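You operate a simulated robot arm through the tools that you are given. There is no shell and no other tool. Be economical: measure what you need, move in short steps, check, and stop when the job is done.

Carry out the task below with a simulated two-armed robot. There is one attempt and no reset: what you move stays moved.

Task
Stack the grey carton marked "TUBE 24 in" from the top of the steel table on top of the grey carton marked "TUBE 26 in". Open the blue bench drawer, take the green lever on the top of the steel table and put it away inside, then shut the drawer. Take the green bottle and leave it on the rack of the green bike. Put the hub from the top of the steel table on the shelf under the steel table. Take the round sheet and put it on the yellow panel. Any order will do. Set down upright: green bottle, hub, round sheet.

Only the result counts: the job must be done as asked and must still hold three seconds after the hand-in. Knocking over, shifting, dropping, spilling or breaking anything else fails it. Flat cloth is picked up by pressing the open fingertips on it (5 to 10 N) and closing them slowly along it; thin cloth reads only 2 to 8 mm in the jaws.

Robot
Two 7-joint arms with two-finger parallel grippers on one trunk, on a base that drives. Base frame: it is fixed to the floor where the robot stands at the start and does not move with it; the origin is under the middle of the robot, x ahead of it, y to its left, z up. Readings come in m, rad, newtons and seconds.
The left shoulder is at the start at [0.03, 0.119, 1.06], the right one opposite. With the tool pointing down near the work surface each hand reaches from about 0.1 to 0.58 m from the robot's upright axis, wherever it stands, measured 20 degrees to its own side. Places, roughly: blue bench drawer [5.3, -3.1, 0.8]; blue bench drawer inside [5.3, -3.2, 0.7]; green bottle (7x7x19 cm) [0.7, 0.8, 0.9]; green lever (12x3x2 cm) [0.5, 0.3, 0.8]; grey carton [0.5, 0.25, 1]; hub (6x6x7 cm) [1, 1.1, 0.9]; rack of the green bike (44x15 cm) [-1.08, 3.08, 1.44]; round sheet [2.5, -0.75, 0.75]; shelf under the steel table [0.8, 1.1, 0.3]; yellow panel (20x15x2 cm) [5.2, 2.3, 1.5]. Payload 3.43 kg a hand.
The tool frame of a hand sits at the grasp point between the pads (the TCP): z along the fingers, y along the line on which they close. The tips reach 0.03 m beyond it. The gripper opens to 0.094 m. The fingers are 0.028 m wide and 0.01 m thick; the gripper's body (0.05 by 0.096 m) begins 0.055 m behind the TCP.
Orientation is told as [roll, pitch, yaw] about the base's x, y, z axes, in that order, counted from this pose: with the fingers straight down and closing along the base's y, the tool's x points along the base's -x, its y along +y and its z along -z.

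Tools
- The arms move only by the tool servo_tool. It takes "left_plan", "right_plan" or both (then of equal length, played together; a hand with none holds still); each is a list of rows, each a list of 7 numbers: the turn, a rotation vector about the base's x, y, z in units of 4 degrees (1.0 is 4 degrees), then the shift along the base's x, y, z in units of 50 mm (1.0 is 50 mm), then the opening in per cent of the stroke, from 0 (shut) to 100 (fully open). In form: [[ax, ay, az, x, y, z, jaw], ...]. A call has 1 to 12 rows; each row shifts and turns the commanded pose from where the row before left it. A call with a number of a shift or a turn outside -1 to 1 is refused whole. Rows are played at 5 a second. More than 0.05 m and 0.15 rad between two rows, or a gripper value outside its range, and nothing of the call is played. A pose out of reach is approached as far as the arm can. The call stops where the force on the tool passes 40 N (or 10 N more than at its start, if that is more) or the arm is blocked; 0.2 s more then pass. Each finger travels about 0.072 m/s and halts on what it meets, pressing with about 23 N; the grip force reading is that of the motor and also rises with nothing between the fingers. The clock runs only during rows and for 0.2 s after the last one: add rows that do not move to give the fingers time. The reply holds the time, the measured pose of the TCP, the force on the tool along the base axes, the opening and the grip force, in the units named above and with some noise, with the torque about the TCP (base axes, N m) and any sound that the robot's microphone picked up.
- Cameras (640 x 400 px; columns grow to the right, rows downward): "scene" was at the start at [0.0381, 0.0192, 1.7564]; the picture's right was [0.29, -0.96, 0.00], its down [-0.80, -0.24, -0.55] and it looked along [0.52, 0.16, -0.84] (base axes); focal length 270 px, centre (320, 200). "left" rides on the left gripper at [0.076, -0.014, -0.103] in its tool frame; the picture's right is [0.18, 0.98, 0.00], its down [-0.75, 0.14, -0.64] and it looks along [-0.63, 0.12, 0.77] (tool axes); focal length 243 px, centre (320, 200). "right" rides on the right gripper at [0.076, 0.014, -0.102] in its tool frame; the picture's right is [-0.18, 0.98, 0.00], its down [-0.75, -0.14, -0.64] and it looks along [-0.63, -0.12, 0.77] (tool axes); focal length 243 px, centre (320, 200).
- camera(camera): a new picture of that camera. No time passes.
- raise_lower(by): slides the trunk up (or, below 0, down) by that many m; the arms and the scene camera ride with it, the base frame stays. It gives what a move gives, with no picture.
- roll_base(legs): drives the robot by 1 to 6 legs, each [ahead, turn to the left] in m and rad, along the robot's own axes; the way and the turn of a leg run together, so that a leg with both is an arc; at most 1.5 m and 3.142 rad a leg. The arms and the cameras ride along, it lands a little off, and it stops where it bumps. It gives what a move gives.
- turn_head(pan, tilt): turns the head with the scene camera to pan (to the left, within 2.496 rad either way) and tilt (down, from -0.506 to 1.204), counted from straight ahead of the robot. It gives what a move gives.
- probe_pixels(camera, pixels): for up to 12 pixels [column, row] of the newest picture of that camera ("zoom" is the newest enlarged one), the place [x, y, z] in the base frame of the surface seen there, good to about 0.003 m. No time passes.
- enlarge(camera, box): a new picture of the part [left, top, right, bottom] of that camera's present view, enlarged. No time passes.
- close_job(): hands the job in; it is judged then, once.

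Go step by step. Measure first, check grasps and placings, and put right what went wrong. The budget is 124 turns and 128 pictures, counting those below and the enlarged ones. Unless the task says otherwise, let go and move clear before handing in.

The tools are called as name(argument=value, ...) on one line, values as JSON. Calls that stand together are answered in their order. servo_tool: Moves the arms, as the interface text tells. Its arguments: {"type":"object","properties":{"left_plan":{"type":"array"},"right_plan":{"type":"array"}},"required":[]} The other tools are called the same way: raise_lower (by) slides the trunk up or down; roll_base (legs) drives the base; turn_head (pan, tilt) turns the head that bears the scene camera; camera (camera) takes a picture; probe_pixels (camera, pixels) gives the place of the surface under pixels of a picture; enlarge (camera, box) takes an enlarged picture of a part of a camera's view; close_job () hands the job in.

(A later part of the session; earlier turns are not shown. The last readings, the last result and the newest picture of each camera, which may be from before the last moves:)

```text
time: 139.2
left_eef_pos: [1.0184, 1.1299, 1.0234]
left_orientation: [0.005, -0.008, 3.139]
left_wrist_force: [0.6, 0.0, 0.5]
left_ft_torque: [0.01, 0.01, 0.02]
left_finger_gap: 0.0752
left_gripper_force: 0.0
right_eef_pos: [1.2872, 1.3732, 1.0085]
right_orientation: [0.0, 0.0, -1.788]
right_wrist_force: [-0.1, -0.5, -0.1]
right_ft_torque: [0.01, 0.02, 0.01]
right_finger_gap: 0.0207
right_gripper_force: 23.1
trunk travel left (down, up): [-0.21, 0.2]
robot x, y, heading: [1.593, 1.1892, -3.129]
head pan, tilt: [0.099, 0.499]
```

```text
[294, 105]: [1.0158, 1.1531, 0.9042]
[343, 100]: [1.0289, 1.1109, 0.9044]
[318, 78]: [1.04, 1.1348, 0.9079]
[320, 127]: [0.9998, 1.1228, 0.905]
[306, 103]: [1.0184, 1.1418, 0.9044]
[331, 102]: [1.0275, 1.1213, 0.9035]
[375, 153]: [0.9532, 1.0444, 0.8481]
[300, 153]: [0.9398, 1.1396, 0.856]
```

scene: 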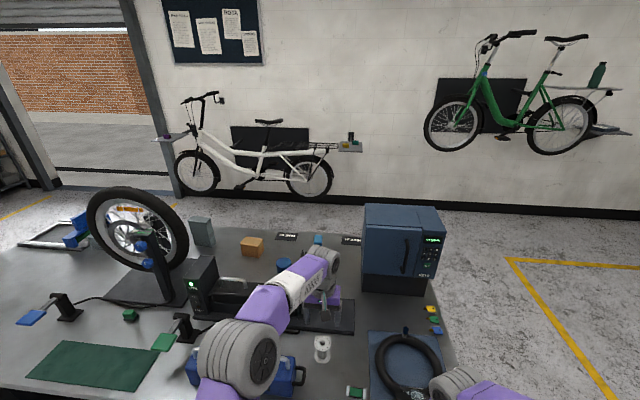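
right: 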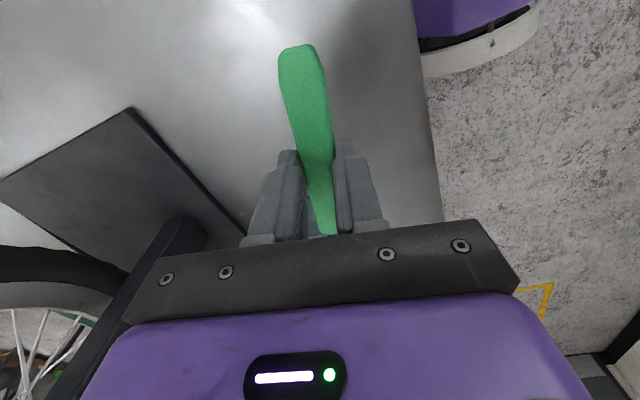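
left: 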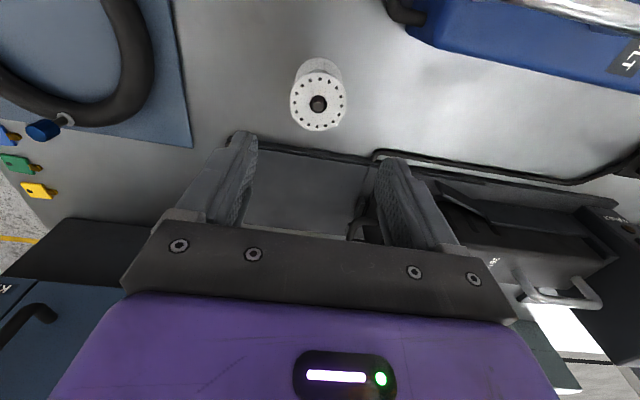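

Centre (1.021, 1.130). I descend so the tips stop 6 mm above the table, then close.

servo_tool(left_plan=[[0, 0, 0, 0.05, 0, -0.8, 80], [0, 0, 0, 0, 0, -0.8, 80], [0, 0, 0, 0, 0, -0.8, 80], [0, 0, 0, 0, 0, -0.53, 80], [0, 0, 0, 0, 0, 0, 40], [0, 0, 0, 0, 0, 0, 20], [0, 0, 0, 0, 0, 0, 20], [0, 0, 0, 0, 0, 0.5, 20], [0, 0, 0, 0, 0, 1, 20], [0, 0, 0, 0, 0, 1, 20], [0, 0, 0, 0, 0, 1, 20]])

camera(camera="left")

```text
time: 141.6
left_eef_pos: [1.0213, 1.1318, 1.0528]
left_orientation: [0.004, -0.008, 3.139]
left_wrist_force: [-0.3, 0.1, -1.1]
left_ft_torque: [-0.01, 0.07, 0.03]
left_finger_gap: 0.051
left_gripper_force: 22.8
right_eef_pos: [1.2882, 1.3735, 1.0079]
right_orientation: [0.0, 0.001, -1.788]
right_wrist_force: [0.0, 0.0, 0.1]
right_ft_torque: [0.0, 0.01, 0.0]
right_finger_gap: 0.0208
right_gripper_force: 22.9
trunk travel left (down, up): [-0.21, 0.2]
robot x, y, heading: [1.5941, 1.1926, -3.133]
head pan, tilt: [0.099, 0.499]
```

```text
64 pictures are left
```

left: 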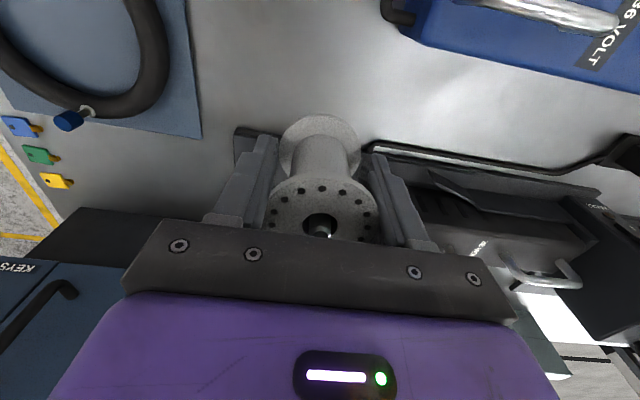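

Hub held (gap 0.051). I carry it out past the table's far edge and move the right hand further aside.

servo_tool(left_plan=[[0, 0, 0, 0, 0, 0.5, 20], [0, 0, 0, 0.9, 0, 0.3, 20], [0, 0, 0, 0.9, 0, 0, 20], [0, 0, 0, 0.9, 0, 0, 20], [0, 0, 0, 0.9, 0, 0, 20], [0, 0, 0, 0.9, 0, 0, 20], [0, 0, 0, 0.9, 0, 0, 20], [0, 0, 0, 0.9, 0, 0, 20]], right_plan=[[0, 0, 0, 0, 0.25, 0.5, 0], [0, 0, 0, 0.2, 0.3, 0.5, 0], [0, 0, 0, 0.2, 0.3, 0.5, 0], [0, 0, 0, 0.2, 0.3, 0.5, 0], [0, 0, 0, 0.2, 0.3, 0.5, 0], [0, 0, 0, 0.2, 0.3, 0.5, 0], [0, 0, 0, 0.2, 0.3, 0.5, 0], [0, 0, 0, 0.2, 0.3, 0.5, 0]])

camera(camera="left")

turn_head(pan=0.0, tilt=0.9)

camera(camera="scene")

```text
time: 143.4
left_eef_pos: [1.3368, 1.1278, 1.0909]
left_orientation: [0.003, -0.011, 3.141]
left_wrist_force: [0.4, 0.5, -1.2]
left_ft_torque: [-0.03, 0.03, 0.02]
left_finger_gap: 0.0506
left_gripper_force: 23.1
right_eef_pos: [1.3595, 1.4911, 1.2086]
right_orientation: [0.001, 0.0, -1.786]
right_wrist_force: [-0.3, -0.2, 0.2]
right_ft_torque: [-0.02, 0.0, 0.01]
right_finger_gap: 0.0206
right_gripper_force: 23.1
trunk travel left (down, up): [-0.21, 0.2]
robot x, y, heading: [1.5943, 1.1911, -3.132]
head pan, tilt: [0.099, 0.499]
```

```text
63 pictures are left
```

left: 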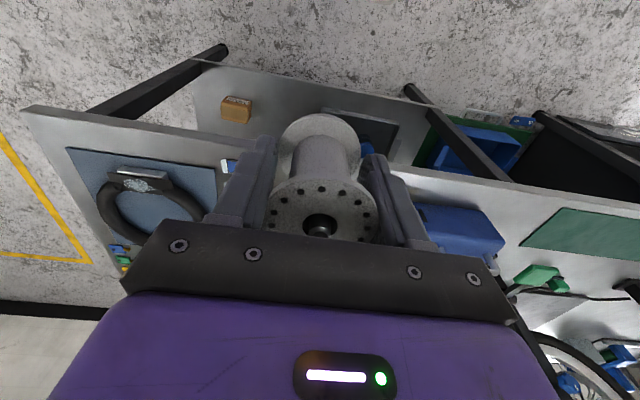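

```text
time: 144.3
left_eef_pos: [1.3345, 1.1276, 1.0919]
left_orientation: [0.004, -0.009, 3.142]
left_wrist_force: [-0.4, 0.7, -2.0]
left_ft_torque: [-0.01, 0.0, -0.02]
left_finger_gap: 0.0506
left_gripper_force: 22.4
right_eef_pos: [1.3573, 1.4902, 1.2082]
right_orientation: [0.0, -0.002, -1.789]
right_wrist_force: [0.2, -0.3, -0.1]
right_ft_torque: [-0.04, 0.03, -0.02]
right_finger_gap: 0.021
right_gripper_force: 23.1
trunk travel left (down, up): [-0.21, 0.2]
robot x, y, heading: [1.595, 1.1907, -3.132]
head pan, tilt: [0.0, 0.901]
```

```text
62 pictures are left
```

scene: 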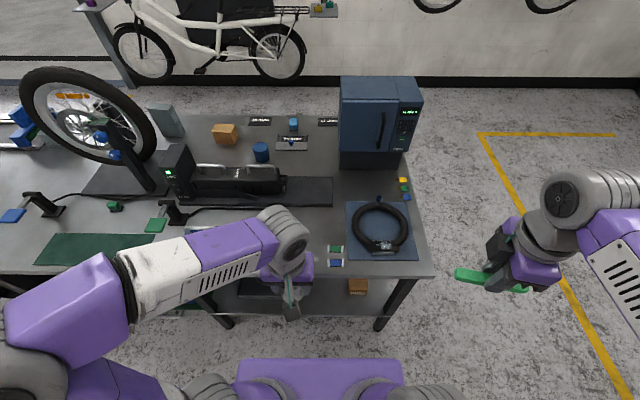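

I probe the shelf edge and free area under the table.

probe_pixels(camera="left", pixels=[[260, 82], [260, 78], [280, 100], [265, 120], [240, 98], [225, 115], [322, 112], [400, 120], [205, 62], [235, 110]])

probe_pixels(camera="scene", pixels=[[330, 312], [330, 300], [355, 285], [245, 288], [400, 290], [218, 318], [340, 274]])

```text
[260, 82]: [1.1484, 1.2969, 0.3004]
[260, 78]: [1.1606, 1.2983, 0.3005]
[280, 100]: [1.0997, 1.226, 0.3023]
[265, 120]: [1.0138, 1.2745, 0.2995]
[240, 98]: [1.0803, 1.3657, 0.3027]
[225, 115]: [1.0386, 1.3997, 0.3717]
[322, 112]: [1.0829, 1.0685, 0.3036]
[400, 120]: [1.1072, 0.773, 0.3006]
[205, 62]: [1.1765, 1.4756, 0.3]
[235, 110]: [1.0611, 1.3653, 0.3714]
```

```text
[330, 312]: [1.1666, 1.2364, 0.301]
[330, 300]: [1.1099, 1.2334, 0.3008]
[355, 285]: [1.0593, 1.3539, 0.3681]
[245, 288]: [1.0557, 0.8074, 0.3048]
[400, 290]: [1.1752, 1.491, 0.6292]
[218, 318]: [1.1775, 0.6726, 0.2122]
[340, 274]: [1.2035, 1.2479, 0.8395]
```

The shelf reaches x≈1.18; I'll set the hub at (1.11, 1.19). I check where the left elbow and forearm are before lowering.

probe_pixels(camera="scene", pixels=[[30, 290], [60, 260], [110, 260], [150, 250], [220, 230], [285, 215], [20, 370], [120, 370]])

raise_lower(by=-0.21)

camera(camera="scene")

```text
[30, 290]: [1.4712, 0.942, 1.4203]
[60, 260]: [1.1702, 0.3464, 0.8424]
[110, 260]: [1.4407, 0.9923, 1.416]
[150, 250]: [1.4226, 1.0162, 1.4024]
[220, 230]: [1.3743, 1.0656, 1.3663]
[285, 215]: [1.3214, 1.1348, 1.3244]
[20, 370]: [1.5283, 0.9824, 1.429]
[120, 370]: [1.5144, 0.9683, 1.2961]
```

```text
time: 146.6
left_eef_pos: [1.3336, 1.1278, 0.88]
left_orientation: [0.005, -0.008, 3.14]
left_wrist_force: [0.0, 0.2, -1.7]
left_ft_torque: [0.0, 0.0, -0.06]
left_finger_gap: 0.0507
left_gripper_force: 23.0
right_eef_pos: [1.3575, 1.4909, 0.9981]
right_orientation: [0.0, 0.0, -1.787]
right_wrist_force: [0.0, 0.4, -0.6]
right_ft_torque: [-0.04, 0.0, 0.01]
right_finger_gap: 0.0207
right_gripper_force: 22.9
trunk travel left (down, up): [0.0, 0.41]
robot x, y, heading: [1.5954, 1.1875, -3.126]
head pan, tilt: [0.0, 0.901]
```

```text
61 pictures are left
```

scene: 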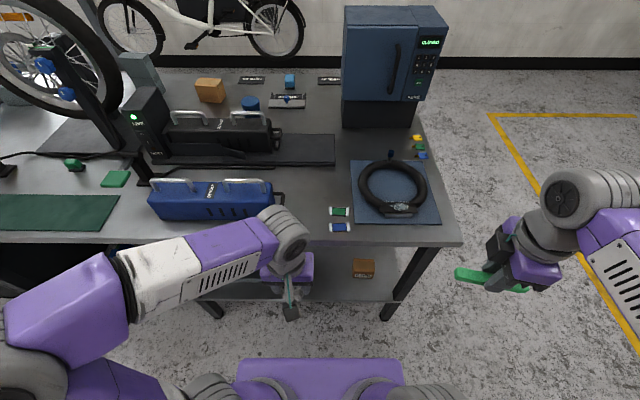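

The arm is outside the table edge. I lower the hand to z≈0.41.

servo_tool(left_plan=[[0, 0, 0, 0.1, 0, -0.95, 20], [0, 0, 0, 0.1, 0, -0.95, 20], [0, 0, 0, 0, 0.1, -0.95, 20], [0, 0, 0, 0, 0.15, -0.95, 20], [0, 0, 0, 0, 0.2, -0.95, 20], [0, 0, 0, 0, 0.2, -0.95, 20], [0, 0, 0, 0, 0.2, -0.95, 20], [0, 0, 0, 0, 0.2, -0.95, 20], [0, 0, 0, 0, 0.2, -0.95, 20], [0, 0, 0, 0, 0, -0.8, 20]])

camera(camera="left")

camera(camera="scene")

```text
time: 148.2
left_eef_pos: [1.3374, 1.1738, 0.5383]
left_orientation: [-0.003, -0.022, -3.139]
left_wrist_force: [-2.2, -1.0, -2.5]
left_ft_torque: [0.04, -0.1, -0.02]
left_finger_gap: 0.0509
left_gripper_force: 23.1
right_eef_pos: [1.3558, 1.4906, 0.9983]
right_orientation: [-0.001, -0.001, -1.787]
right_wrist_force: [0.3, -0.6, 0.6]
right_ft_torque: [0.0, 0.04, 0.02]
right_finger_gap: 0.0208
right_gripper_force: 23.0
trunk travel left (down, up): [0.0, 0.41]
robot x, y, heading: [1.5968, 1.1882, -3.13]
head pan, tilt: [0.0, 0.901]
stopped in row 8 (left hand): the force on the tool passed its limit at 82 N (the readings are from after the stop); the commanded pose is now the measured one
```

```text
60 pictures are left
```

left: 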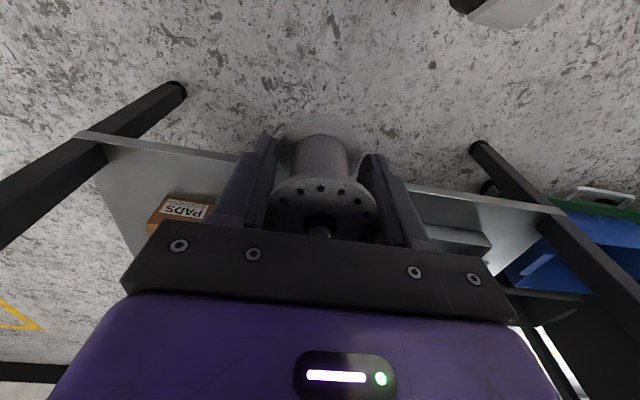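

```text
59 pictures are left
```

scene: 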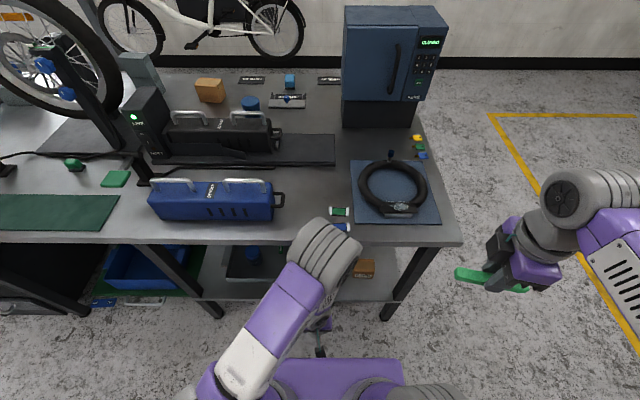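

A force stop (82 N): likely the wrist met the table edge or the trunk. I check where the wrist is and whether the table moved.

probe_pixels(camera="scene", pixels=[[325, 235], [310, 245], [345, 255], [300, 290], [250, 370], [400, 243], [380, 246], [340, 211], [355, 270], [319, 345], [290, 370], [240, 242]])

enlarge(camera="scene", box=[180, 200, 420, 400])

```text
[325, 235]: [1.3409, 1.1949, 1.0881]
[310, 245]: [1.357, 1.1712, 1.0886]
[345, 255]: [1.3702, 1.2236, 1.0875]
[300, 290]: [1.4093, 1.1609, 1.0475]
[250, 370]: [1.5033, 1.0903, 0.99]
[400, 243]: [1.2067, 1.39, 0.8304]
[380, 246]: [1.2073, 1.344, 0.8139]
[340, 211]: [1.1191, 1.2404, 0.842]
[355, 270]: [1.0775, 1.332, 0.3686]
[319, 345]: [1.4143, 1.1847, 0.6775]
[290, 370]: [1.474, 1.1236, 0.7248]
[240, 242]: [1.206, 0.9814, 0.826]
```

```text
2.00 times, centred on (300, 300) of scene
```

zoom: 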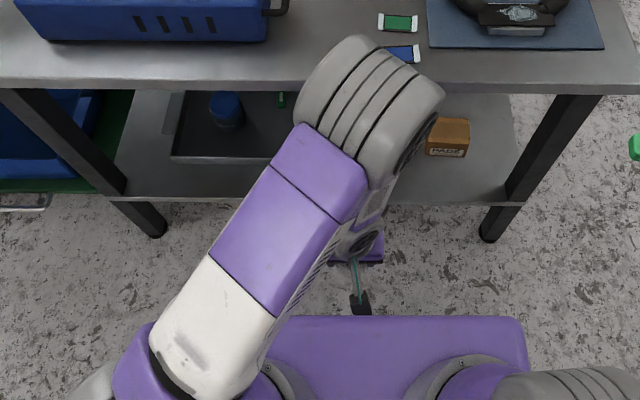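

The table didn't move (edge still x≈1.206); the folded hand met my own trunk. I'll back the base off, extend the arm low outside the table, and then drive in.

servo_tool(left_plan=[[0, 0, 0, 0, 0, 0.8, 20], [0, 0, 0, 0, 0, 0.8, 20]])

roll_base(legs=[[-0.24, 0]])

servo_tool(left_plan=[[0, 0, 0, -0.7, -0.2, 0, 20], [0, 0, 0, -0.7, -0.2, 0, 20], [0, 0, 0, -0.7, -0.2, 0, 20], [0, 0, 0, -0.7, -0.2, -0.4, 20], [0, 0, 0, -0.6, -0.2, -0.7, 20], [0, 0, 0, -0.6, 0, -0.7, 20], [0, 0, 0, -0.3, 0, -0.8, 20], [0, 0, 0, 0, 0, -0.8, 20], [0, 0, 0, 0, 0, -0.7, 20]])

camera(camera="scene")

```text
time: 148.8
left_eef_pos: [1.3366, 1.177, 0.6209]
left_orientation: [0.0, -0.022, -3.141]
left_wrist_force: [-0.6, -0.6, -2.2]
left_ft_torque: [0.01, -0.02, -0.02]
left_finger_gap: 0.0507
left_gripper_force: 23.4
right_eef_pos: [1.3578, 1.4897, 0.998]
right_orientation: [0.0, -0.001, -1.787]
right_wrist_force: [0.6, 0.8, -0.1]
right_ft_torque: [0.0, 0.02, 0.0]
right_finger_gap: 0.0209
right_gripper_force: 23.3
trunk travel left (down, up): [0.0, 0.41]
robot x, y, heading: [1.5947, 1.1892, -3.134]
head pan, tilt: [0.0, 0.901]
```

```text
time: 150.6
left_eef_pos: [1.576, 1.1793, 0.62]
left_orientation: [-0.002, -0.022, -3.137]
left_wrist_force: [0.4, -0.4, -0.8]
left_ft_torque: [-0.02, 0.02, -0.01]
left_finger_gap: 0.0507
left_gripper_force: 23.0
right_eef_pos: [1.5959, 1.4929, 0.9977]
right_orientation: [0.001, 0.0, -1.785]
right_wrist_force: [-0.5, 0.4, -0.2]
right_ft_torque: [0.03, 0.03, -0.04]
right_finger_gap: 0.0207
right_gripper_force: 23.0
trunk travel left (down, up): [0.0, 0.41]
robot x, y, heading: [1.8321, 1.1941, -3.13]
head pan, tilt: [0.0, 0.901]
```

```text
time: 152.6
left_eef_pos: [1.361, 1.1279, 0.4129]
left_orientation: [-0.002, -0.021, -3.136]
left_wrist_force: [0.5, -1.0, -1.5]
left_ft_torque: [0.01, -0.04, -0.01]
left_finger_gap: 0.0507
left_gripper_force: 23.0
right_eef_pos: [1.5945, 1.4937, 0.999]
right_orientation: [-0.001, -0.001, -1.786]
right_wrist_force: [-0.5, -0.6, -0.8]
right_ft_torque: [0.04, -0.01, -0.01]
right_finger_gap: 0.0206
right_gripper_force: 23.4
trunk travel left (down, up): [0.0, 0.41]
robot x, y, heading: [1.8336, 1.1943, -3.132]
head pan, tilt: [0.0, 0.901]
```

```text
57 pictures are left
```

scene: 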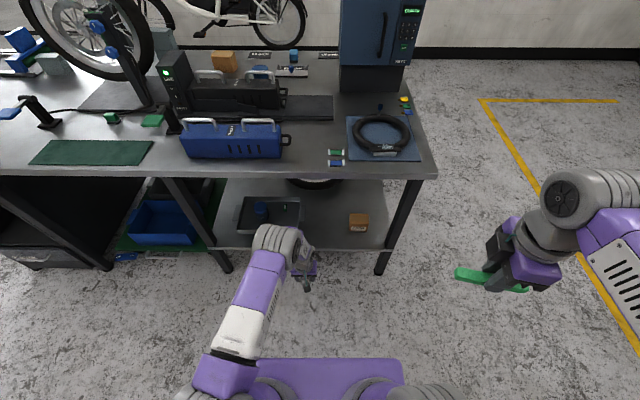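

The arm is extended low now. I probe how high its links stand versus the table underside (~0.80).

probe_pixels(camera="scene", pixels=[[268, 232], [285, 230], [297, 240], [262, 260], [245, 310], [230, 370], [310, 268], [305, 255]])

enlarge(camera="scene", box=[200, 160, 420, 298])

```text
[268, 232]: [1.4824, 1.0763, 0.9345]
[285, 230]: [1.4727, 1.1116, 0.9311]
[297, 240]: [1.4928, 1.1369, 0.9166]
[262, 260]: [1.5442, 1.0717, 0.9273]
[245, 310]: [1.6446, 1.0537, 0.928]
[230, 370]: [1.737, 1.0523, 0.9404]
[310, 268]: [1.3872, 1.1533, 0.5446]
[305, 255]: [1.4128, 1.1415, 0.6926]
```

```text
2.90 times, centred on (310, 229) of scene
```

zoom: 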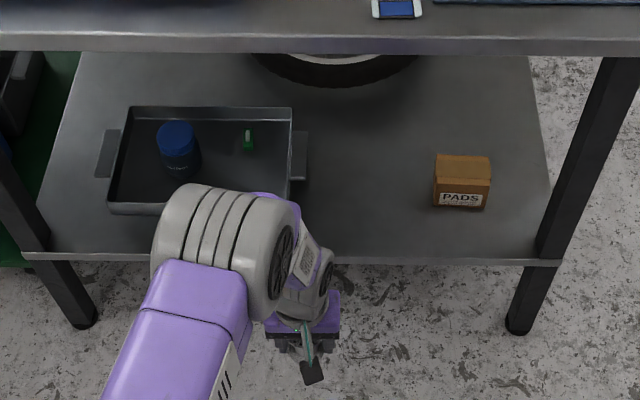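

The elbow is 0.11 m behind the hand; extending further gives more clearance. I reach out and down more.

servo_tool(left_plan=[[0, 0, 0, -0.4, 0.4, -0.2, 20], [0, 0, 0, -0.4, 0.4, -0.2, 20], [0, 0, 0, -0.4, 0.3, -0.2, 20], [0, 0, 0, -0.3, 0.1, -0.2, 20], [0, 0, 0, 0, 0, 0, 20]])

camera(camera="scene")

camera(camera="left")

```text
time: 153.8
left_eef_pos: [1.2889, 1.1868, 0.3743]
left_orientation: [-0.002, -0.019, -3.139]
left_wrist_force: [-0.1, 0.1, -2.2]
left_ft_torque: [0.02, -0.01, 0.01]
left_finger_gap: 0.0504
left_gripper_force: 22.8
right_eef_pos: [1.5954, 1.4935, 0.9985]
right_orientation: [0.001, 0.001, -1.784]
right_wrist_force: [-0.3, 0.3, 0.9]
right_ft_torque: [-0.01, 0.02, -0.03]
right_finger_gap: 0.0206
right_gripper_force: 22.9
trunk travel left (down, up): [0.0, 0.41]
robot x, y, heading: [1.8303, 1.1949, -3.129]
head pan, tilt: [0.0, 0.901]
```

```text
55 pictures are left
```

scene: 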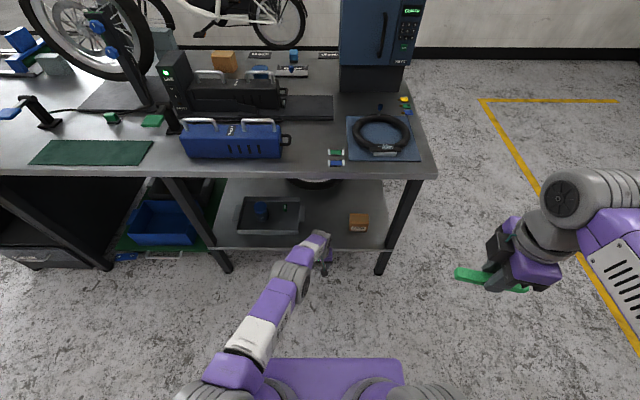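

```text
54 pictures are left
```

left: 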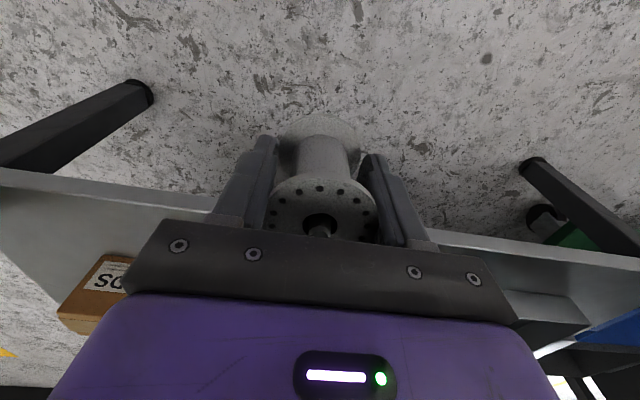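

probe_pixels(camera="scene", pixels=[[290, 262], [300, 262], [305, 252], [315, 235], [325, 245], [285, 290], [310, 265]])

```text
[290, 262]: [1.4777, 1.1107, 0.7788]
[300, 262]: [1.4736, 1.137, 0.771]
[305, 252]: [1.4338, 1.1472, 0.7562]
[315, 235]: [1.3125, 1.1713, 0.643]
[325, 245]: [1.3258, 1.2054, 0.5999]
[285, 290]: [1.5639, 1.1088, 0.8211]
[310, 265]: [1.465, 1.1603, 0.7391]
```

Links near the edge will be at ≤0.75, below the table's underside. I drive in 0.165.

roll_base(legs=[[0.165, 0]])

camera(camera="left")

camera(camera="scene")

```text
time: 155.3
left_eef_pos: [1.1227, 1.1842, 0.3735]
left_orientation: [-0.003, -0.019, -3.134]
left_wrist_force: [1.0, 0.1, -0.9]
left_ft_torque: [-0.03, 0.01, 0.0]
left_finger_gap: 0.0504
left_gripper_force: 22.9
right_eef_pos: [1.4292, 1.4916, 0.9986]
right_orientation: [-0.002, 0.0, -1.784]
right_wrist_force: [-0.3, 0.8, -1.1]
right_ft_torque: [0.02, 0.0, 0.05]
right_finger_gap: 0.0208
right_gripper_force: 22.8
trunk travel left (down, up): [0.0, 0.41]
robot x, y, heading: [1.6657, 1.1874, -3.123]
head pan, tilt: [0.0, 0.901]
```

```text
53 pictures are left
```

left: 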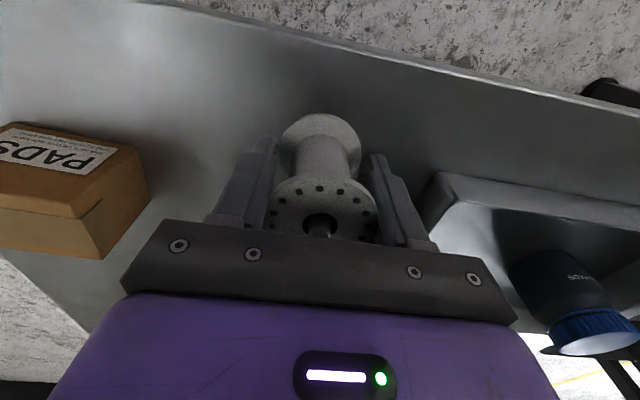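

```text
52 pictures are left
```

scene: 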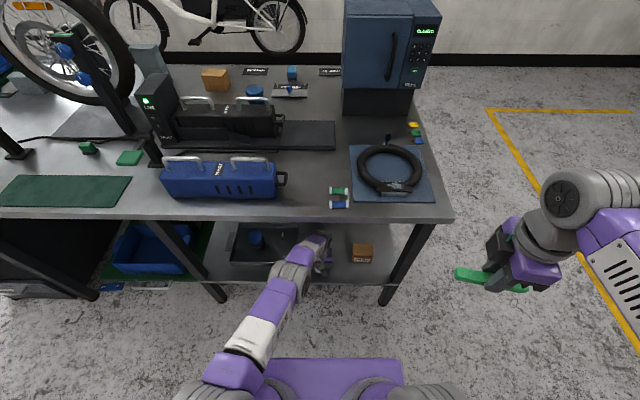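

Hub is over the free shelf area. I check the distance to the tray handle (430,200), then lower.

probe_pixels(camera="left", pixels=[[432, 182], [420, 205], [440, 175], [150, 180], [300, 105], [250, 100]])

servo_tool(left_plan=[[0, 0, 0, 0, 0.1, -0.2, 20], [0, 0, 0, 0, 0.1, -0.2, 20], [0, 0, 0, 0, 0, -0.15, 20], [0, 0, 0, 0, 0, -0.08, 20], [0, 0, 0, 0, 0, 0, 20]])

```text
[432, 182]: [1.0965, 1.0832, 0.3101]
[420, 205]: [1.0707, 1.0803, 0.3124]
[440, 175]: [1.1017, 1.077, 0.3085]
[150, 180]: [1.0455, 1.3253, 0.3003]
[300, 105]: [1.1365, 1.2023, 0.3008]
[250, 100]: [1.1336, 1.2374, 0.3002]
```

```text
time: 156.5
left_eef_pos: [1.1242, 1.1894, 0.3651]
left_orientation: [-0.003, -0.021, -3.135]
left_wrist_force: [-0.7, -0.4, -1.3]
left_ft_torque: [0.02, 0.02, 0.0]
left_finger_gap: 0.0506
left_gripper_force: 22.9
left hand out of reach, approached as far as the arm can: row 2, 3, 4
right_eef_pos: [1.4301, 1.4909, 0.9986]
right_orientation: [0.001, -0.001, -1.784]
right_wrist_force: [-0.7, -0.1, 0.1]
right_ft_torque: [0.02, 0.02, -0.01]
right_finger_gap: 0.021
right_gripper_force: 22.7
trunk travel left (down, up): [0.0, 0.41]
robot x, y, heading: [1.6684, 1.1929, -3.122]
head pan, tilt: [0.0, 0.901]
```

At the reach limit. I drive ahead 5 cm and draw the hand back the same amount while lowering.

roll_base(legs=[[0.05, 0]])

servo_tool(left_plan=[[0, 0, 0, 0.4, 0, -0.1, 20], [0, 0, 0, 0.4, 0, -0.2, 20], [0, 0, 0, 0.1, 0, -0.1, 20], [0, 0, 0, 0, 0, 0, 20]])

camera(camera="scene")

```text
time: 157.4
left_eef_pos: [1.074, 1.1878, 0.3648]
left_orientation: [-0.002, -0.021, -3.134]
left_wrist_force: [-0.3, -0.5, -0.6]
left_ft_torque: [-0.06, -0.01, 0.0]
left_finger_gap: 0.0505
left_gripper_force: 23.3
right_eef_pos: [1.3799, 1.4898, 0.9979]
right_orientation: [0.001, -0.001, -1.784]
right_wrist_force: [-0.1, 0.4, -0.3]
right_ft_torque: [-0.01, 0.02, 0.02]
right_finger_gap: 0.0208
right_gripper_force: 22.7
trunk travel left (down, up): [0.0, 0.41]
robot x, y, heading: [1.6219, 1.1922, -3.125]
head pan, tilt: [0.0, 0.901]
```

```text
time: 158.4
left_eef_pos: [1.1192, 1.1878, 0.3452]
left_orientation: [-0.003, -0.021, -3.135]
left_wrist_force: [0.2, 0.8, -1.7]
left_ft_torque: [0.02, 0.04, -0.03]
left_finger_gap: 0.0505
left_gripper_force: 23.1
right_eef_pos: [1.3794, 1.4898, 0.9978]
right_orientation: [0.0, 0.001, -1.784]
right_wrist_force: [0.8, 0.6, -0.1]
right_ft_torque: [-0.03, 0.0, -0.04]
right_finger_gap: 0.0208
right_gripper_force: 23.5
trunk travel left (down, up): [0.0, 0.41]
robot x, y, heading: [1.6185, 1.1858, -3.126]
head pan, tilt: [0.0, 0.901]
```

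```text
51 pictures are left
```

scene: 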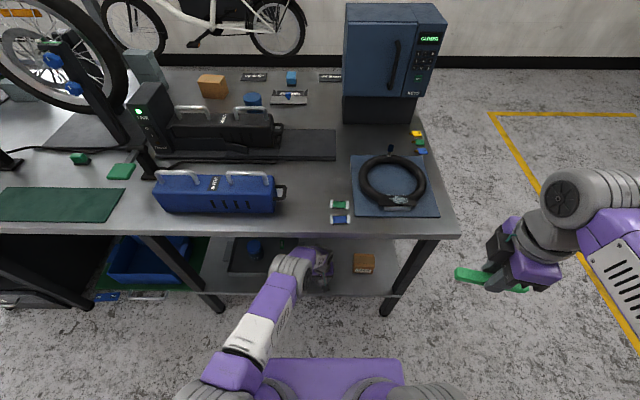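

Now 1–2 mm steps down until contact.

servo_tool(left_plan=[[0, 0, 0, 0, 0, -0.04, 20], [0, 0, 0, 0, 0, -0.04, 20], [0, 0, 0, 0, 0, -0.03, 20], [0, 0, 0, 0, 0, -0.02, 20], [0, 0, 0, 0, 0, 0, 20]])

```text
time: 159.6
left_eef_pos: [1.12, 1.1877, 0.3389]
left_orientation: [-0.002, -0.02, -3.134]
left_wrist_force: [-0.4, 0.7, -1.2]
left_ft_torque: [-0.03, 0.02, 0.0]
left_finger_gap: 0.0507
left_gripper_force: 22.5
right_eef_pos: [1.3799, 1.4894, 0.9983]
right_orientation: [0.001, -0.001, -1.785]
right_wrist_force: [-0.2, 0.5, 0.4]
right_ft_torque: [0.0, -0.01, -0.05]
right_finger_gap: 0.0206
right_gripper_force: 23.4
trunk travel left (down, up): [0.0, 0.41]
robot x, y, heading: [1.6184, 1.1889, -3.131]
head pan, tilt: [0.0, 0.901]
```

servo_tool(left_plan=[[0, 0, 0, 0, 0, -0.02, 20], [0, 0, 0, 0, 0, -0.02, 20], [0, 0, 0, 0, 0, -0.02, 20], [0, 0, 0, 0, 0, 0, 20]])

camera(camera="left")

```text
time: 160.6
left_eef_pos: [1.1173, 1.1881, 0.3369]
left_orientation: [-0.005, -0.023, -3.136]
left_wrist_force: [3.8, 0.8, 8.6]
left_ft_torque: [-0.02, -0.33, 0.02]
left_finger_gap: 0.0506
left_gripper_force: 23.0
right_eef_pos: [1.3801, 1.4901, 0.9983]
right_orientation: [-0.001, 0.001, -1.782]
right_wrist_force: [1.0, -0.2, -0.8]
right_ft_torque: [0.03, 0.0, 0.01]
right_finger_gap: 0.0209
right_gripper_force: 23.0
trunk travel left (down, up): [0.0, 0.41]
robot x, y, heading: [1.6222, 1.188, -3.125]
head pan, tilt: [0.0, 0.901]
```

```text
50 pictures are left
```

left: 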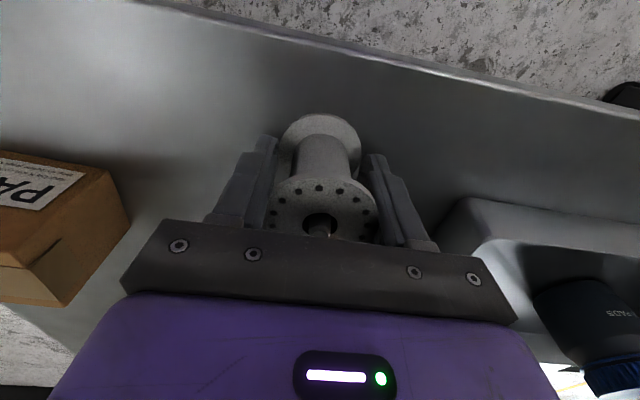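

Contact (8.6 N). Open, then rise straight up.

servo_tool(left_plan=[[0, 0, 0, 0, 0, 0.02, 20], [0, 0, 0, 0, 0, 0, 60], [0, 0, 0, 0, 0, 0, 80], [0, 0, 0, 0, 0, 0, 85], [0, 0, 0, 0, 0, 0.4, 85], [0, 0, 0, 0, 0, 0.5, 85], [0, 0, 0, 0, 0, 0.6, 85], [0, 0, 0, 0, 0, 0.5, 85]])

camera(camera="left")

camera(camera="scene")

```text
time: 162.6
left_eef_pos: [1.1814, 1.177, 0.3835]
left_orientation: [0.039, 0.101, 3.129]
left_wrist_force: [0.3, 1.2, -0.1]
left_ft_torque: [0.01, -0.02, -0.03]
left_finger_gap: 0.0797
left_gripper_force: 0.1
right_eef_pos: [1.3827, 1.4906, 1.0005]
right_orientation: [0.0, -0.002, -1.786]
right_wrist_force: [-0.2, -0.1, -0.3]
right_ft_torque: [-0.07, 0.01, 0.0]
right_finger_gap: 0.0206
right_gripper_force: 23.1
trunk travel left (down, up): [0.0, 0.41]
robot x, y, heading: [1.6213, 1.189, -3.126]
head pan, tilt: [0.0, 0.901]
stopped in row 8 (left hand): the arm was blocked; the commanded pose is now the measured one
```

```text
49 pictures are left
```

left: 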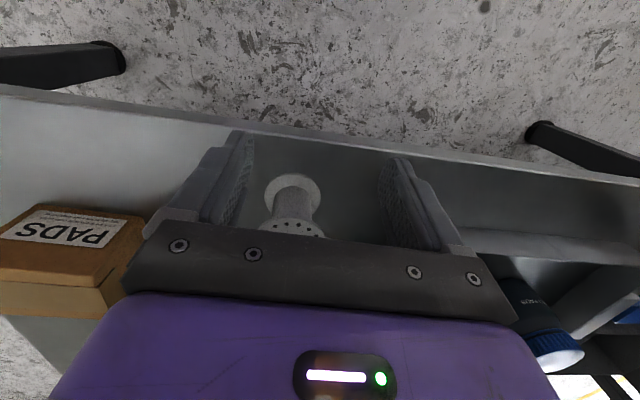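

```text
48 pictures are left
```

scene: 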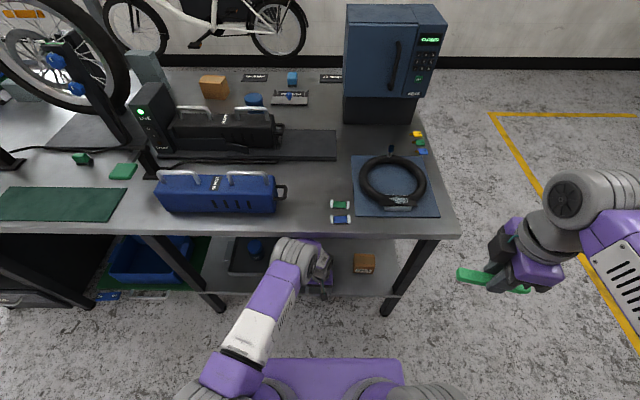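

The hub stands free between the open fingers, but the elbow was blocked under the table edge. I drop slightly and back the base straight out.

servo_tool(left_plan=[[0, 0, 0, 0.1, 0, -0.15, 85]])

roll_base(legs=[[-0.28, 0]])

camera(camera="scene")

```text
time: 163.0
left_eef_pos: [1.1825, 1.1769, 0.3739]
left_orientation: [0.036, 0.092, 3.132]
left_wrist_force: [0.5, 0.0, 0.4]
left_ft_torque: [0.01, -0.01, -0.04]
left_finger_gap: 0.08
left_gripper_force: 0.1
right_eef_pos: [1.3806, 1.4897, 0.9988]
right_orientation: [0.001, 0.001, -1.783]
right_wrist_force: [0.0, 0.3, -0.6]
right_ft_torque: [0.0, 0.03, -0.01]
right_finger_gap: 0.0208
right_gripper_force: 22.7
trunk travel left (down, up): [0.0, 0.41]
robot x, y, heading: [1.6201, 1.1869, -3.127]
head pan, tilt: [0.0, 0.901]
```

```text
time: 164.9
left_eef_pos: [1.4645, 1.1818, 0.3744]
left_orientation: [0.039, 0.094, 3.13]
left_wrist_force: [0.4, 1.8, 0.5]
left_ft_torque: [0.0, 0.02, -0.02]
left_finger_gap: 0.0802
left_gripper_force: 0.1
right_eef_pos: [1.6618, 1.4944, 0.9986]
right_orientation: [0.001, -0.001, -1.781]
right_wrist_force: [0.3, 0.4, -0.3]
right_ft_torque: [-0.01, 0.03, -0.01]
right_finger_gap: 0.0208
right_gripper_force: 22.8
trunk travel left (down, up): [0.0, 0.41]
robot x, y, heading: [1.9, 1.1942, -3.124]
head pan, tilt: [0.0, 0.901]
```

```text
47 pictures are left
```

scene: 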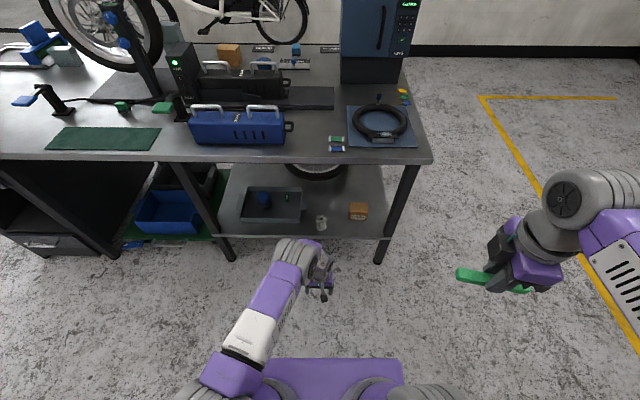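

The hub stands on the shelf at (321,222). I verify it and that the table and stack are unmoved.

enlarge(camera="scene", box=[220, 150, 420, 275])

probe_pixels(camera="scene", pixels=[[321, 218], [400, 160], [250, 159], [358, 206], [229, 50], [429, 155]])

```text
3.20 times, centred on (320, 212) of scene
```

zoom: 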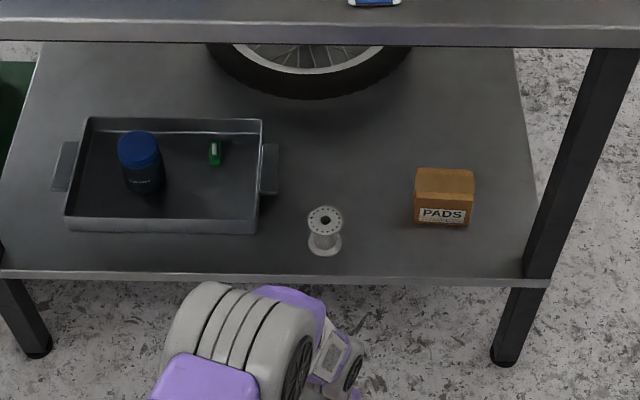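

```text
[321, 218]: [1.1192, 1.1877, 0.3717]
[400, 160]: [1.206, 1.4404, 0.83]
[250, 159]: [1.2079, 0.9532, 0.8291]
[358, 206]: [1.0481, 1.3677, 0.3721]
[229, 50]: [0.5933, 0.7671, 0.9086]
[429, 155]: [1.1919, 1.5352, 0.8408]
```

All intact. I raise the trunk and left hand, then turn toward the cart with the round sheet.

raise_lower(by=0.325)

servo_tool(left_plan=[[0, 0, 0, 0, -0.3, 0.9, 85], [0, 0, 0, 0, -0.3, 0.9, 85], [0, 0, 0, 0, -0.3, 0.9, 85], [0, 0, 0, 0, -0.3, 0.9, 85], [0, 0, 0, 0.1, -0.3, 0.9, 85], [0, 0, 0, 0.2, -0.2, 0.9, 85], [0, 0, 0, 0.2, 0, 0.9, 85], [0, 0, 0, 0.2, 0, 0.9, 85], [0, 0, 0, 0.2, 0, 0.9, 85]])

roll_base(legs=[[0, 1.85]])

turn_head(pan=0.1, tilt=0.3)

camera(camera="scene")

```text
time: 168.2
left_eef_pos: [1.4652, 1.1818, 0.6997]
left_orientation: [0.038, 0.096, 3.132]
left_wrist_force: [-0.2, -0.4, 0.5]
left_ft_torque: [0.01, 0.0, 0.02]
left_finger_gap: 0.0799
left_gripper_force: 0.1
right_eef_pos: [1.6632, 1.495, 1.3233]
right_orientation: [0.0, 0.0, -1.782]
right_wrist_force: [0.4, -0.4, 0.2]
right_ft_torque: [-0.01, 0.02, 0.01]
right_finger_gap: 0.0206
right_gripper_force: 23.1
trunk travel left (down, up): [-0.325, 0.085]
robot x, y, heading: [1.899, 1.191, -3.125]
head pan, tilt: [0.0, 0.901]
```

```text
time: 170.2
left_eef_pos: [1.514, 1.0937, 1.1038]
left_orientation: [0.041, 0.096, 3.131]
left_wrist_force: [0.9, 0.4, 0.2]
left_ft_torque: [-0.02, 0.02, -0.01]
left_finger_gap: 0.08
left_gripper_force: 0.2
right_eef_pos: [1.6641, 1.4947, 1.324]
right_orientation: [0.0, -0.001, -1.783]
right_wrist_force: [0.7, 0.1, 0.1]
right_ft_torque: [0.02, 0.0, 0.0]
right_finger_gap: 0.0208
right_gripper_force: 23.0
trunk travel left (down, up): [-0.325, 0.085]
robot x, y, heading: [1.8951, 1.1947, -3.122]
head pan, tilt: [0.0, 0.901]
```

```text
time: 175.0
left_eef_pos: [2.1061, 0.851, 1.1031]
left_orientation: [0.036, 0.097, -1.296]
left_wrist_force: [0.2, -0.3, -0.3]
left_ft_torque: [-0.04, -0.01, 0.01]
left_finger_gap: 0.0799
left_gripper_force: 0.0
right_eef_pos: [1.679, 0.8824, 1.3236]
right_orientation: [0.0, 0.0, 0.071]
right_wrist_force: [-0.5, 0.8, -0.1]
right_ft_torque: [0.02, 0.02, 0.0]
right_finger_gap: 0.0206
right_gripper_force: 23.0
trunk travel left (down, up): [-0.325, 0.085]
robot x, y, heading: [1.9, 1.1965, -1.271]
head pan, tilt: [0.0, 0.901]
```

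```text
time: 176.0
left_eef_pos: [2.106, 0.8509, 1.1024]
left_orientation: [0.038, 0.096, -1.297]
left_wrist_force: [-0.3, 0.5, -0.3]
left_ft_torque: [0.0, -0.01, -0.01]
left_finger_gap: 0.0797
left_gripper_force: 0.1
right_eef_pos: [1.6784, 0.8832, 1.3233]
right_orientation: [0.0, 0.0, 0.071]
right_wrist_force: [-0.8, 0.3, 0.2]
right_ft_torque: [0.01, 0.0, 0.0]
right_finger_gap: 0.0212
right_gripper_force: 23.1
trunk travel left (down, up): [-0.325, 0.085]
robot x, y, heading: [1.8966, 1.1977, -1.265]
head pan, tilt: [0.099, 0.3]
```

```text
45 pictures are left
```

scene: 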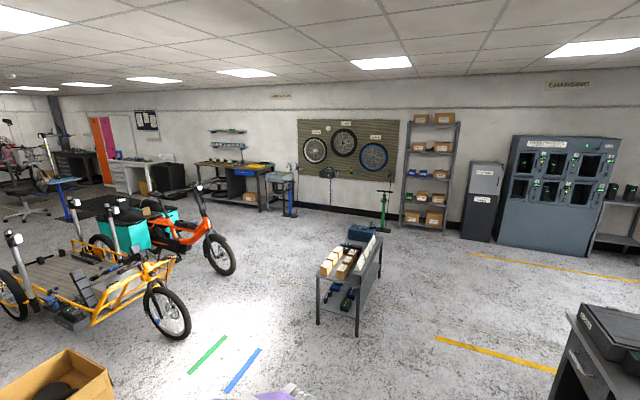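

The cart is at (345,265) and the bench with a blue drawer at (240,173). Zoom both.

enlarge(camera="scene", box=[290, 215, 410, 290])

probe_pixels(camera="scene", pixels=[[318, 278], [357, 285], [381, 237], [340, 262], [355, 240], [357, 334], [318, 322], [379, 275], [220, 340], [280, 170], [60, 390], [200, 262]])

enlarge(camera="scene", box=[180, 145, 310, 226])

```text
5.33 times, centred on (350, 252) of scene
```

zoom: 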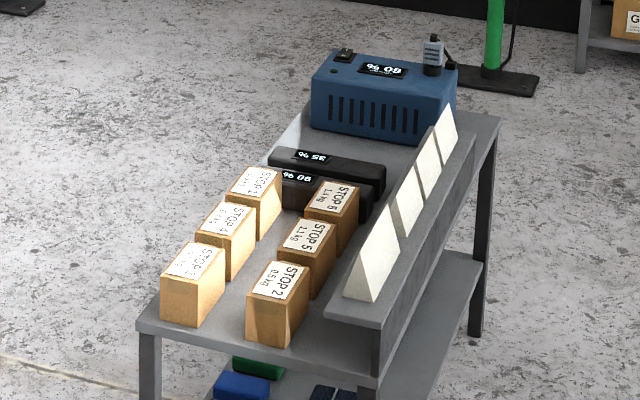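

```text
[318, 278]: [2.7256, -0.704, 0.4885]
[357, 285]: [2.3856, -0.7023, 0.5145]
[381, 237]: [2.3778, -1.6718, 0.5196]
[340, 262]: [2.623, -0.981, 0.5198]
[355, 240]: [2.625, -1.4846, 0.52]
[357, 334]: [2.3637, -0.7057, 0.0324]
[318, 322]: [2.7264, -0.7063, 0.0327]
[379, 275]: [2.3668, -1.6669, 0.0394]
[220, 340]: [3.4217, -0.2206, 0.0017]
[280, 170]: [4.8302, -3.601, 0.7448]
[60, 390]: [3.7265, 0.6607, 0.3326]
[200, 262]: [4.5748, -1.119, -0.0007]
```

```text
4.92 times, centred on (245, 186) of scene
```

zoom: 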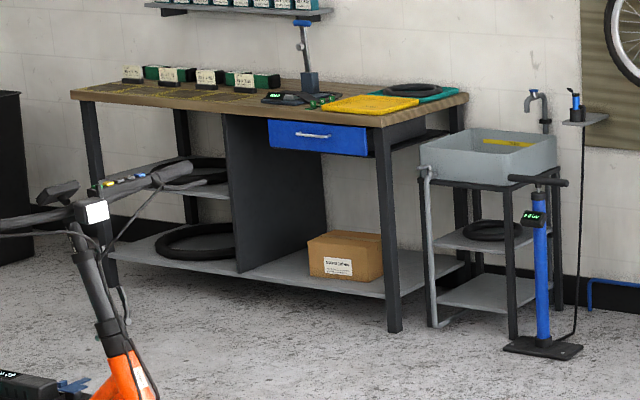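

The cart's white tents or something among the "STOP" goods must be the delivery "round sheet"; I go to the cart's near side to look from close up.

roll_base(legs=[[0, -0.389], [1.075, 0], [1.075, 0], [0, 1.654]])

turn_head(pan=0.0, tilt=0.75)

camera(camera="scene")

```text
time: 191.9
left_eef_pos: [2.1034, -0.8445, 1.1039]
left_orientation: [0.039, 0.097, -0.012]
left_wrist_force: [0.5, -0.3, 0.2]
left_ft_torque: [0.01, -0.02, 0.03]
left_finger_gap: 0.0799
left_gripper_force: 0.0
right_eef_pos: [1.952, -1.2454, 1.3243]
right_orientation: [0.0, 0.0, 1.358]
right_wrist_force: [0.5, 0.7, -1.5]
right_ft_torque: [0.01, 0.01, 0.01]
right_finger_gap: 0.0207
right_gripper_force: 23.5
trunk travel left (down, up): [-0.325, 0.085]
robot x, y, heading: [1.7135, -0.9468, 0.021]
head pan, tilt: [0.099, 0.3]
```

```text
time: 192.8
left_eef_pos: [2.1027, -0.8444, 1.1018]
left_orientation: [0.038, 0.095, -0.012]
left_wrist_force: [0.0, -1.1, -0.2]
left_ft_torque: [-0.02, 0.02, 0.01]
left_finger_gap: 0.0799
left_gripper_force: 0.0
right_eef_pos: [1.9526, -1.2451, 1.3227]
right_orientation: [0.0, 0.0, 1.357]
right_wrist_force: [-0.6, 0.0, 0.2]
right_ft_torque: [-0.02, 0.02, 0.0]
right_finger_gap: 0.0209
right_gripper_force: 22.8
trunk travel left (down, up): [-0.325, 0.085]
robot x, y, heading: [1.7168, -0.9461, 0.019]
head pan, tilt: [0.0, 0.75]
```

```text
42 pictures are left
```

scene: 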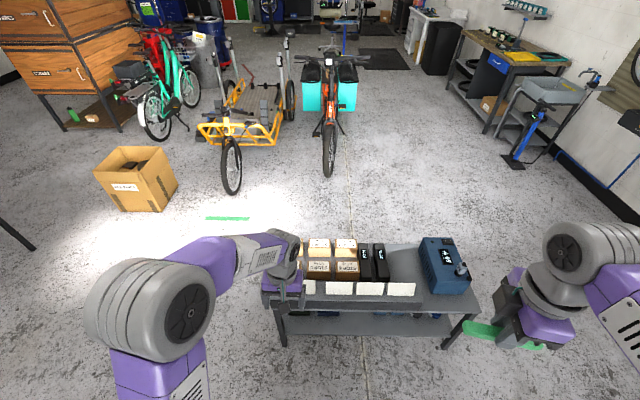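

enlarge(camera="scene", box=[256, 225, 488, 330])

```text
2.76 times, centred on (372, 278) of scene
```

zoom: 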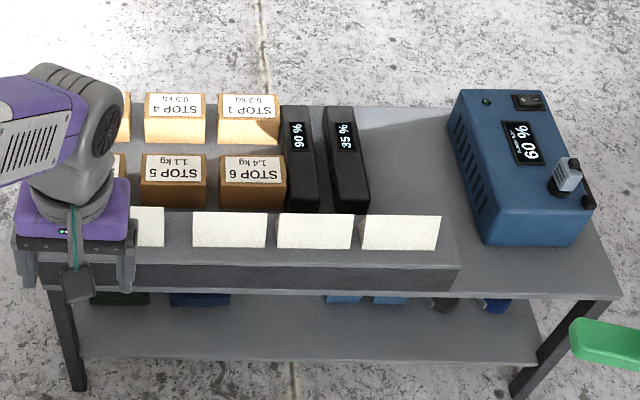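

The labels face the other side (+x), so I need a view from there. I probe free space around the cart.

probe_pixels(camera="scene", pixels=[[330, 174], [232, 192], [175, 185], [150, 212], [228, 218], [500, 165], [400, 250]])

```text
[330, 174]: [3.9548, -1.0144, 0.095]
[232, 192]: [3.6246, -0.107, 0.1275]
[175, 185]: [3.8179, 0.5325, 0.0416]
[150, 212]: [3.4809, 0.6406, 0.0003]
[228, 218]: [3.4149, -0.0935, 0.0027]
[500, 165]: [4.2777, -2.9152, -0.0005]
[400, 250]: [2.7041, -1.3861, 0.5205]
```

roll_base(legs=[[0, 1.006], [0.931, 0], [0, -1.025], [0.75, 0], [0, -1.138], [0.881, 0]])

roll_base(legs=[[0, -2.0]])

camera(camera="scene")

```text
time: 213.5
left_eef_pos: [3.5132, -1.3248, 1.1036]
left_orientation: [0.037, 0.096, -1.205]
left_wrist_force: [-1.0, 0.2, 0.2]
left_ft_torque: [-0.04, -0.03, 0.04]
left_finger_gap: 0.0796
left_gripper_force: 0.1
right_eef_pos: [3.0852, -1.3356, 1.3231]
right_orientation: [0.0, 0.001, 0.167]
right_wrist_force: [-0.5, -0.4, -0.8]
right_ft_torque: [-0.01, 0.01, -0.02]
right_finger_gap: 0.0208
right_gripper_force: 23.2
trunk travel left (down, up): [-0.325, 0.085]
robot x, y, heading: [3.2735, -1.0037, -1.177]
head pan, tilt: [0.0, 0.75]
```

```text
time: 218.7
left_eef_pos: [2.8834, -1.0797, 1.1024]
left_orientation: [0.038, 0.095, 3.071]
left_wrist_force: [0.3, -0.2, 0.3]
left_ft_torque: [0.02, -0.02, 0.04]
left_finger_gap: 0.0799
left_gripper_force: 0.0
right_eef_pos: [3.0561, -0.6897, 1.3232]
right_orientation: [0.001, -0.001, -1.845]
right_wrist_force: [-0.2, -0.6, 0.1]
right_ft_torque: [-0.04, 0.0, 0.0]
right_finger_gap: 0.0207
right_gripper_force: 23.4
trunk travel left (down, up): [-0.325, 0.085]
robot x, y, heading: [3.278, -1.003, 3.102]
head pan, tilt: [0.0, 0.75]
```

```text
40 pictures are left
```

scene: 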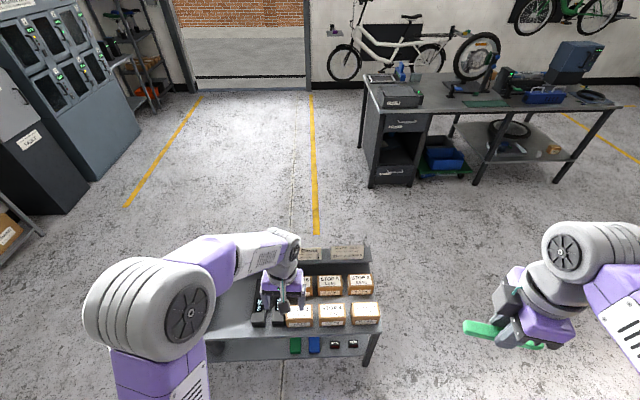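

enlarge(camera="left", box=[60, 0, 620, 240])

enlarge(camera="scene", box=[230, 235, 400, 341])

```text
1.14 times, centred on (340, 120) of left
```

zoom: 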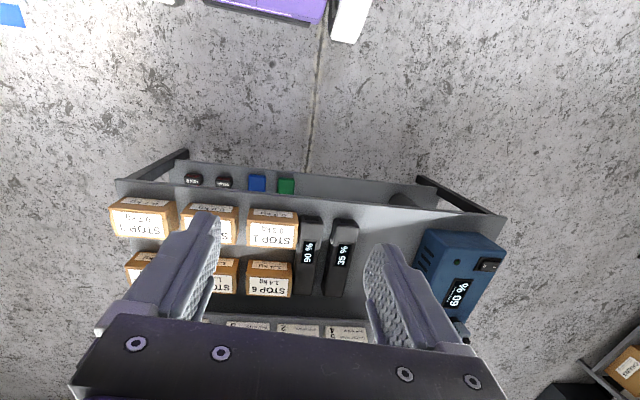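

```text
3.76 times, centred on (315, 288) of scene
```

zoom: 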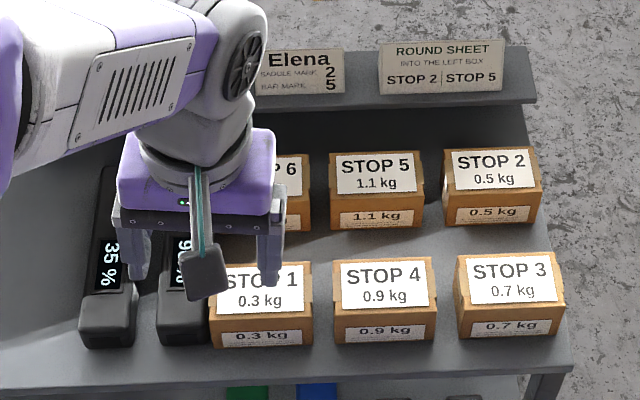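

Found: the rightmost tent reads "ROUND SHEET" (zoom 440,67). I measure it.

probe_pixels(camera="zoom", pixels=[[382, 44], [440, 43], [502, 42], [384, 90], [500, 92], [440, 68], [440, 100], [520, 95], [330, 55], [270, 55], [440, 125], [330, 90]])

enlarge(camera="scene", box=[310, 238, 390, 288])

```text
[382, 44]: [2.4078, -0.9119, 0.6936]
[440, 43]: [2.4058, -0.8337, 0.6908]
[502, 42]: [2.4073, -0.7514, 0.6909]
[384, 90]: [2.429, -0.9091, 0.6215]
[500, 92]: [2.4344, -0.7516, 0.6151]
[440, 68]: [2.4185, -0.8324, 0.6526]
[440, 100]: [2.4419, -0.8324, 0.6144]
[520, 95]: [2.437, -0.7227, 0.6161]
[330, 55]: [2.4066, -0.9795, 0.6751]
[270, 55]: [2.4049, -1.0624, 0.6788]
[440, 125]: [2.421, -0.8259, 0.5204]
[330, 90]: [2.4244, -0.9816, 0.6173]
```

```text
8.00 times, centred on (350, 263) of scene
```

zoom: 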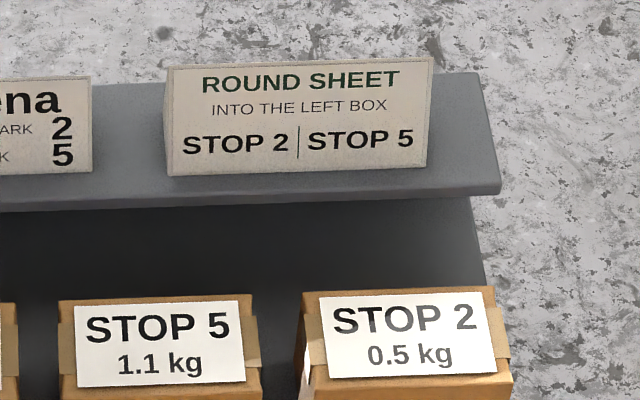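

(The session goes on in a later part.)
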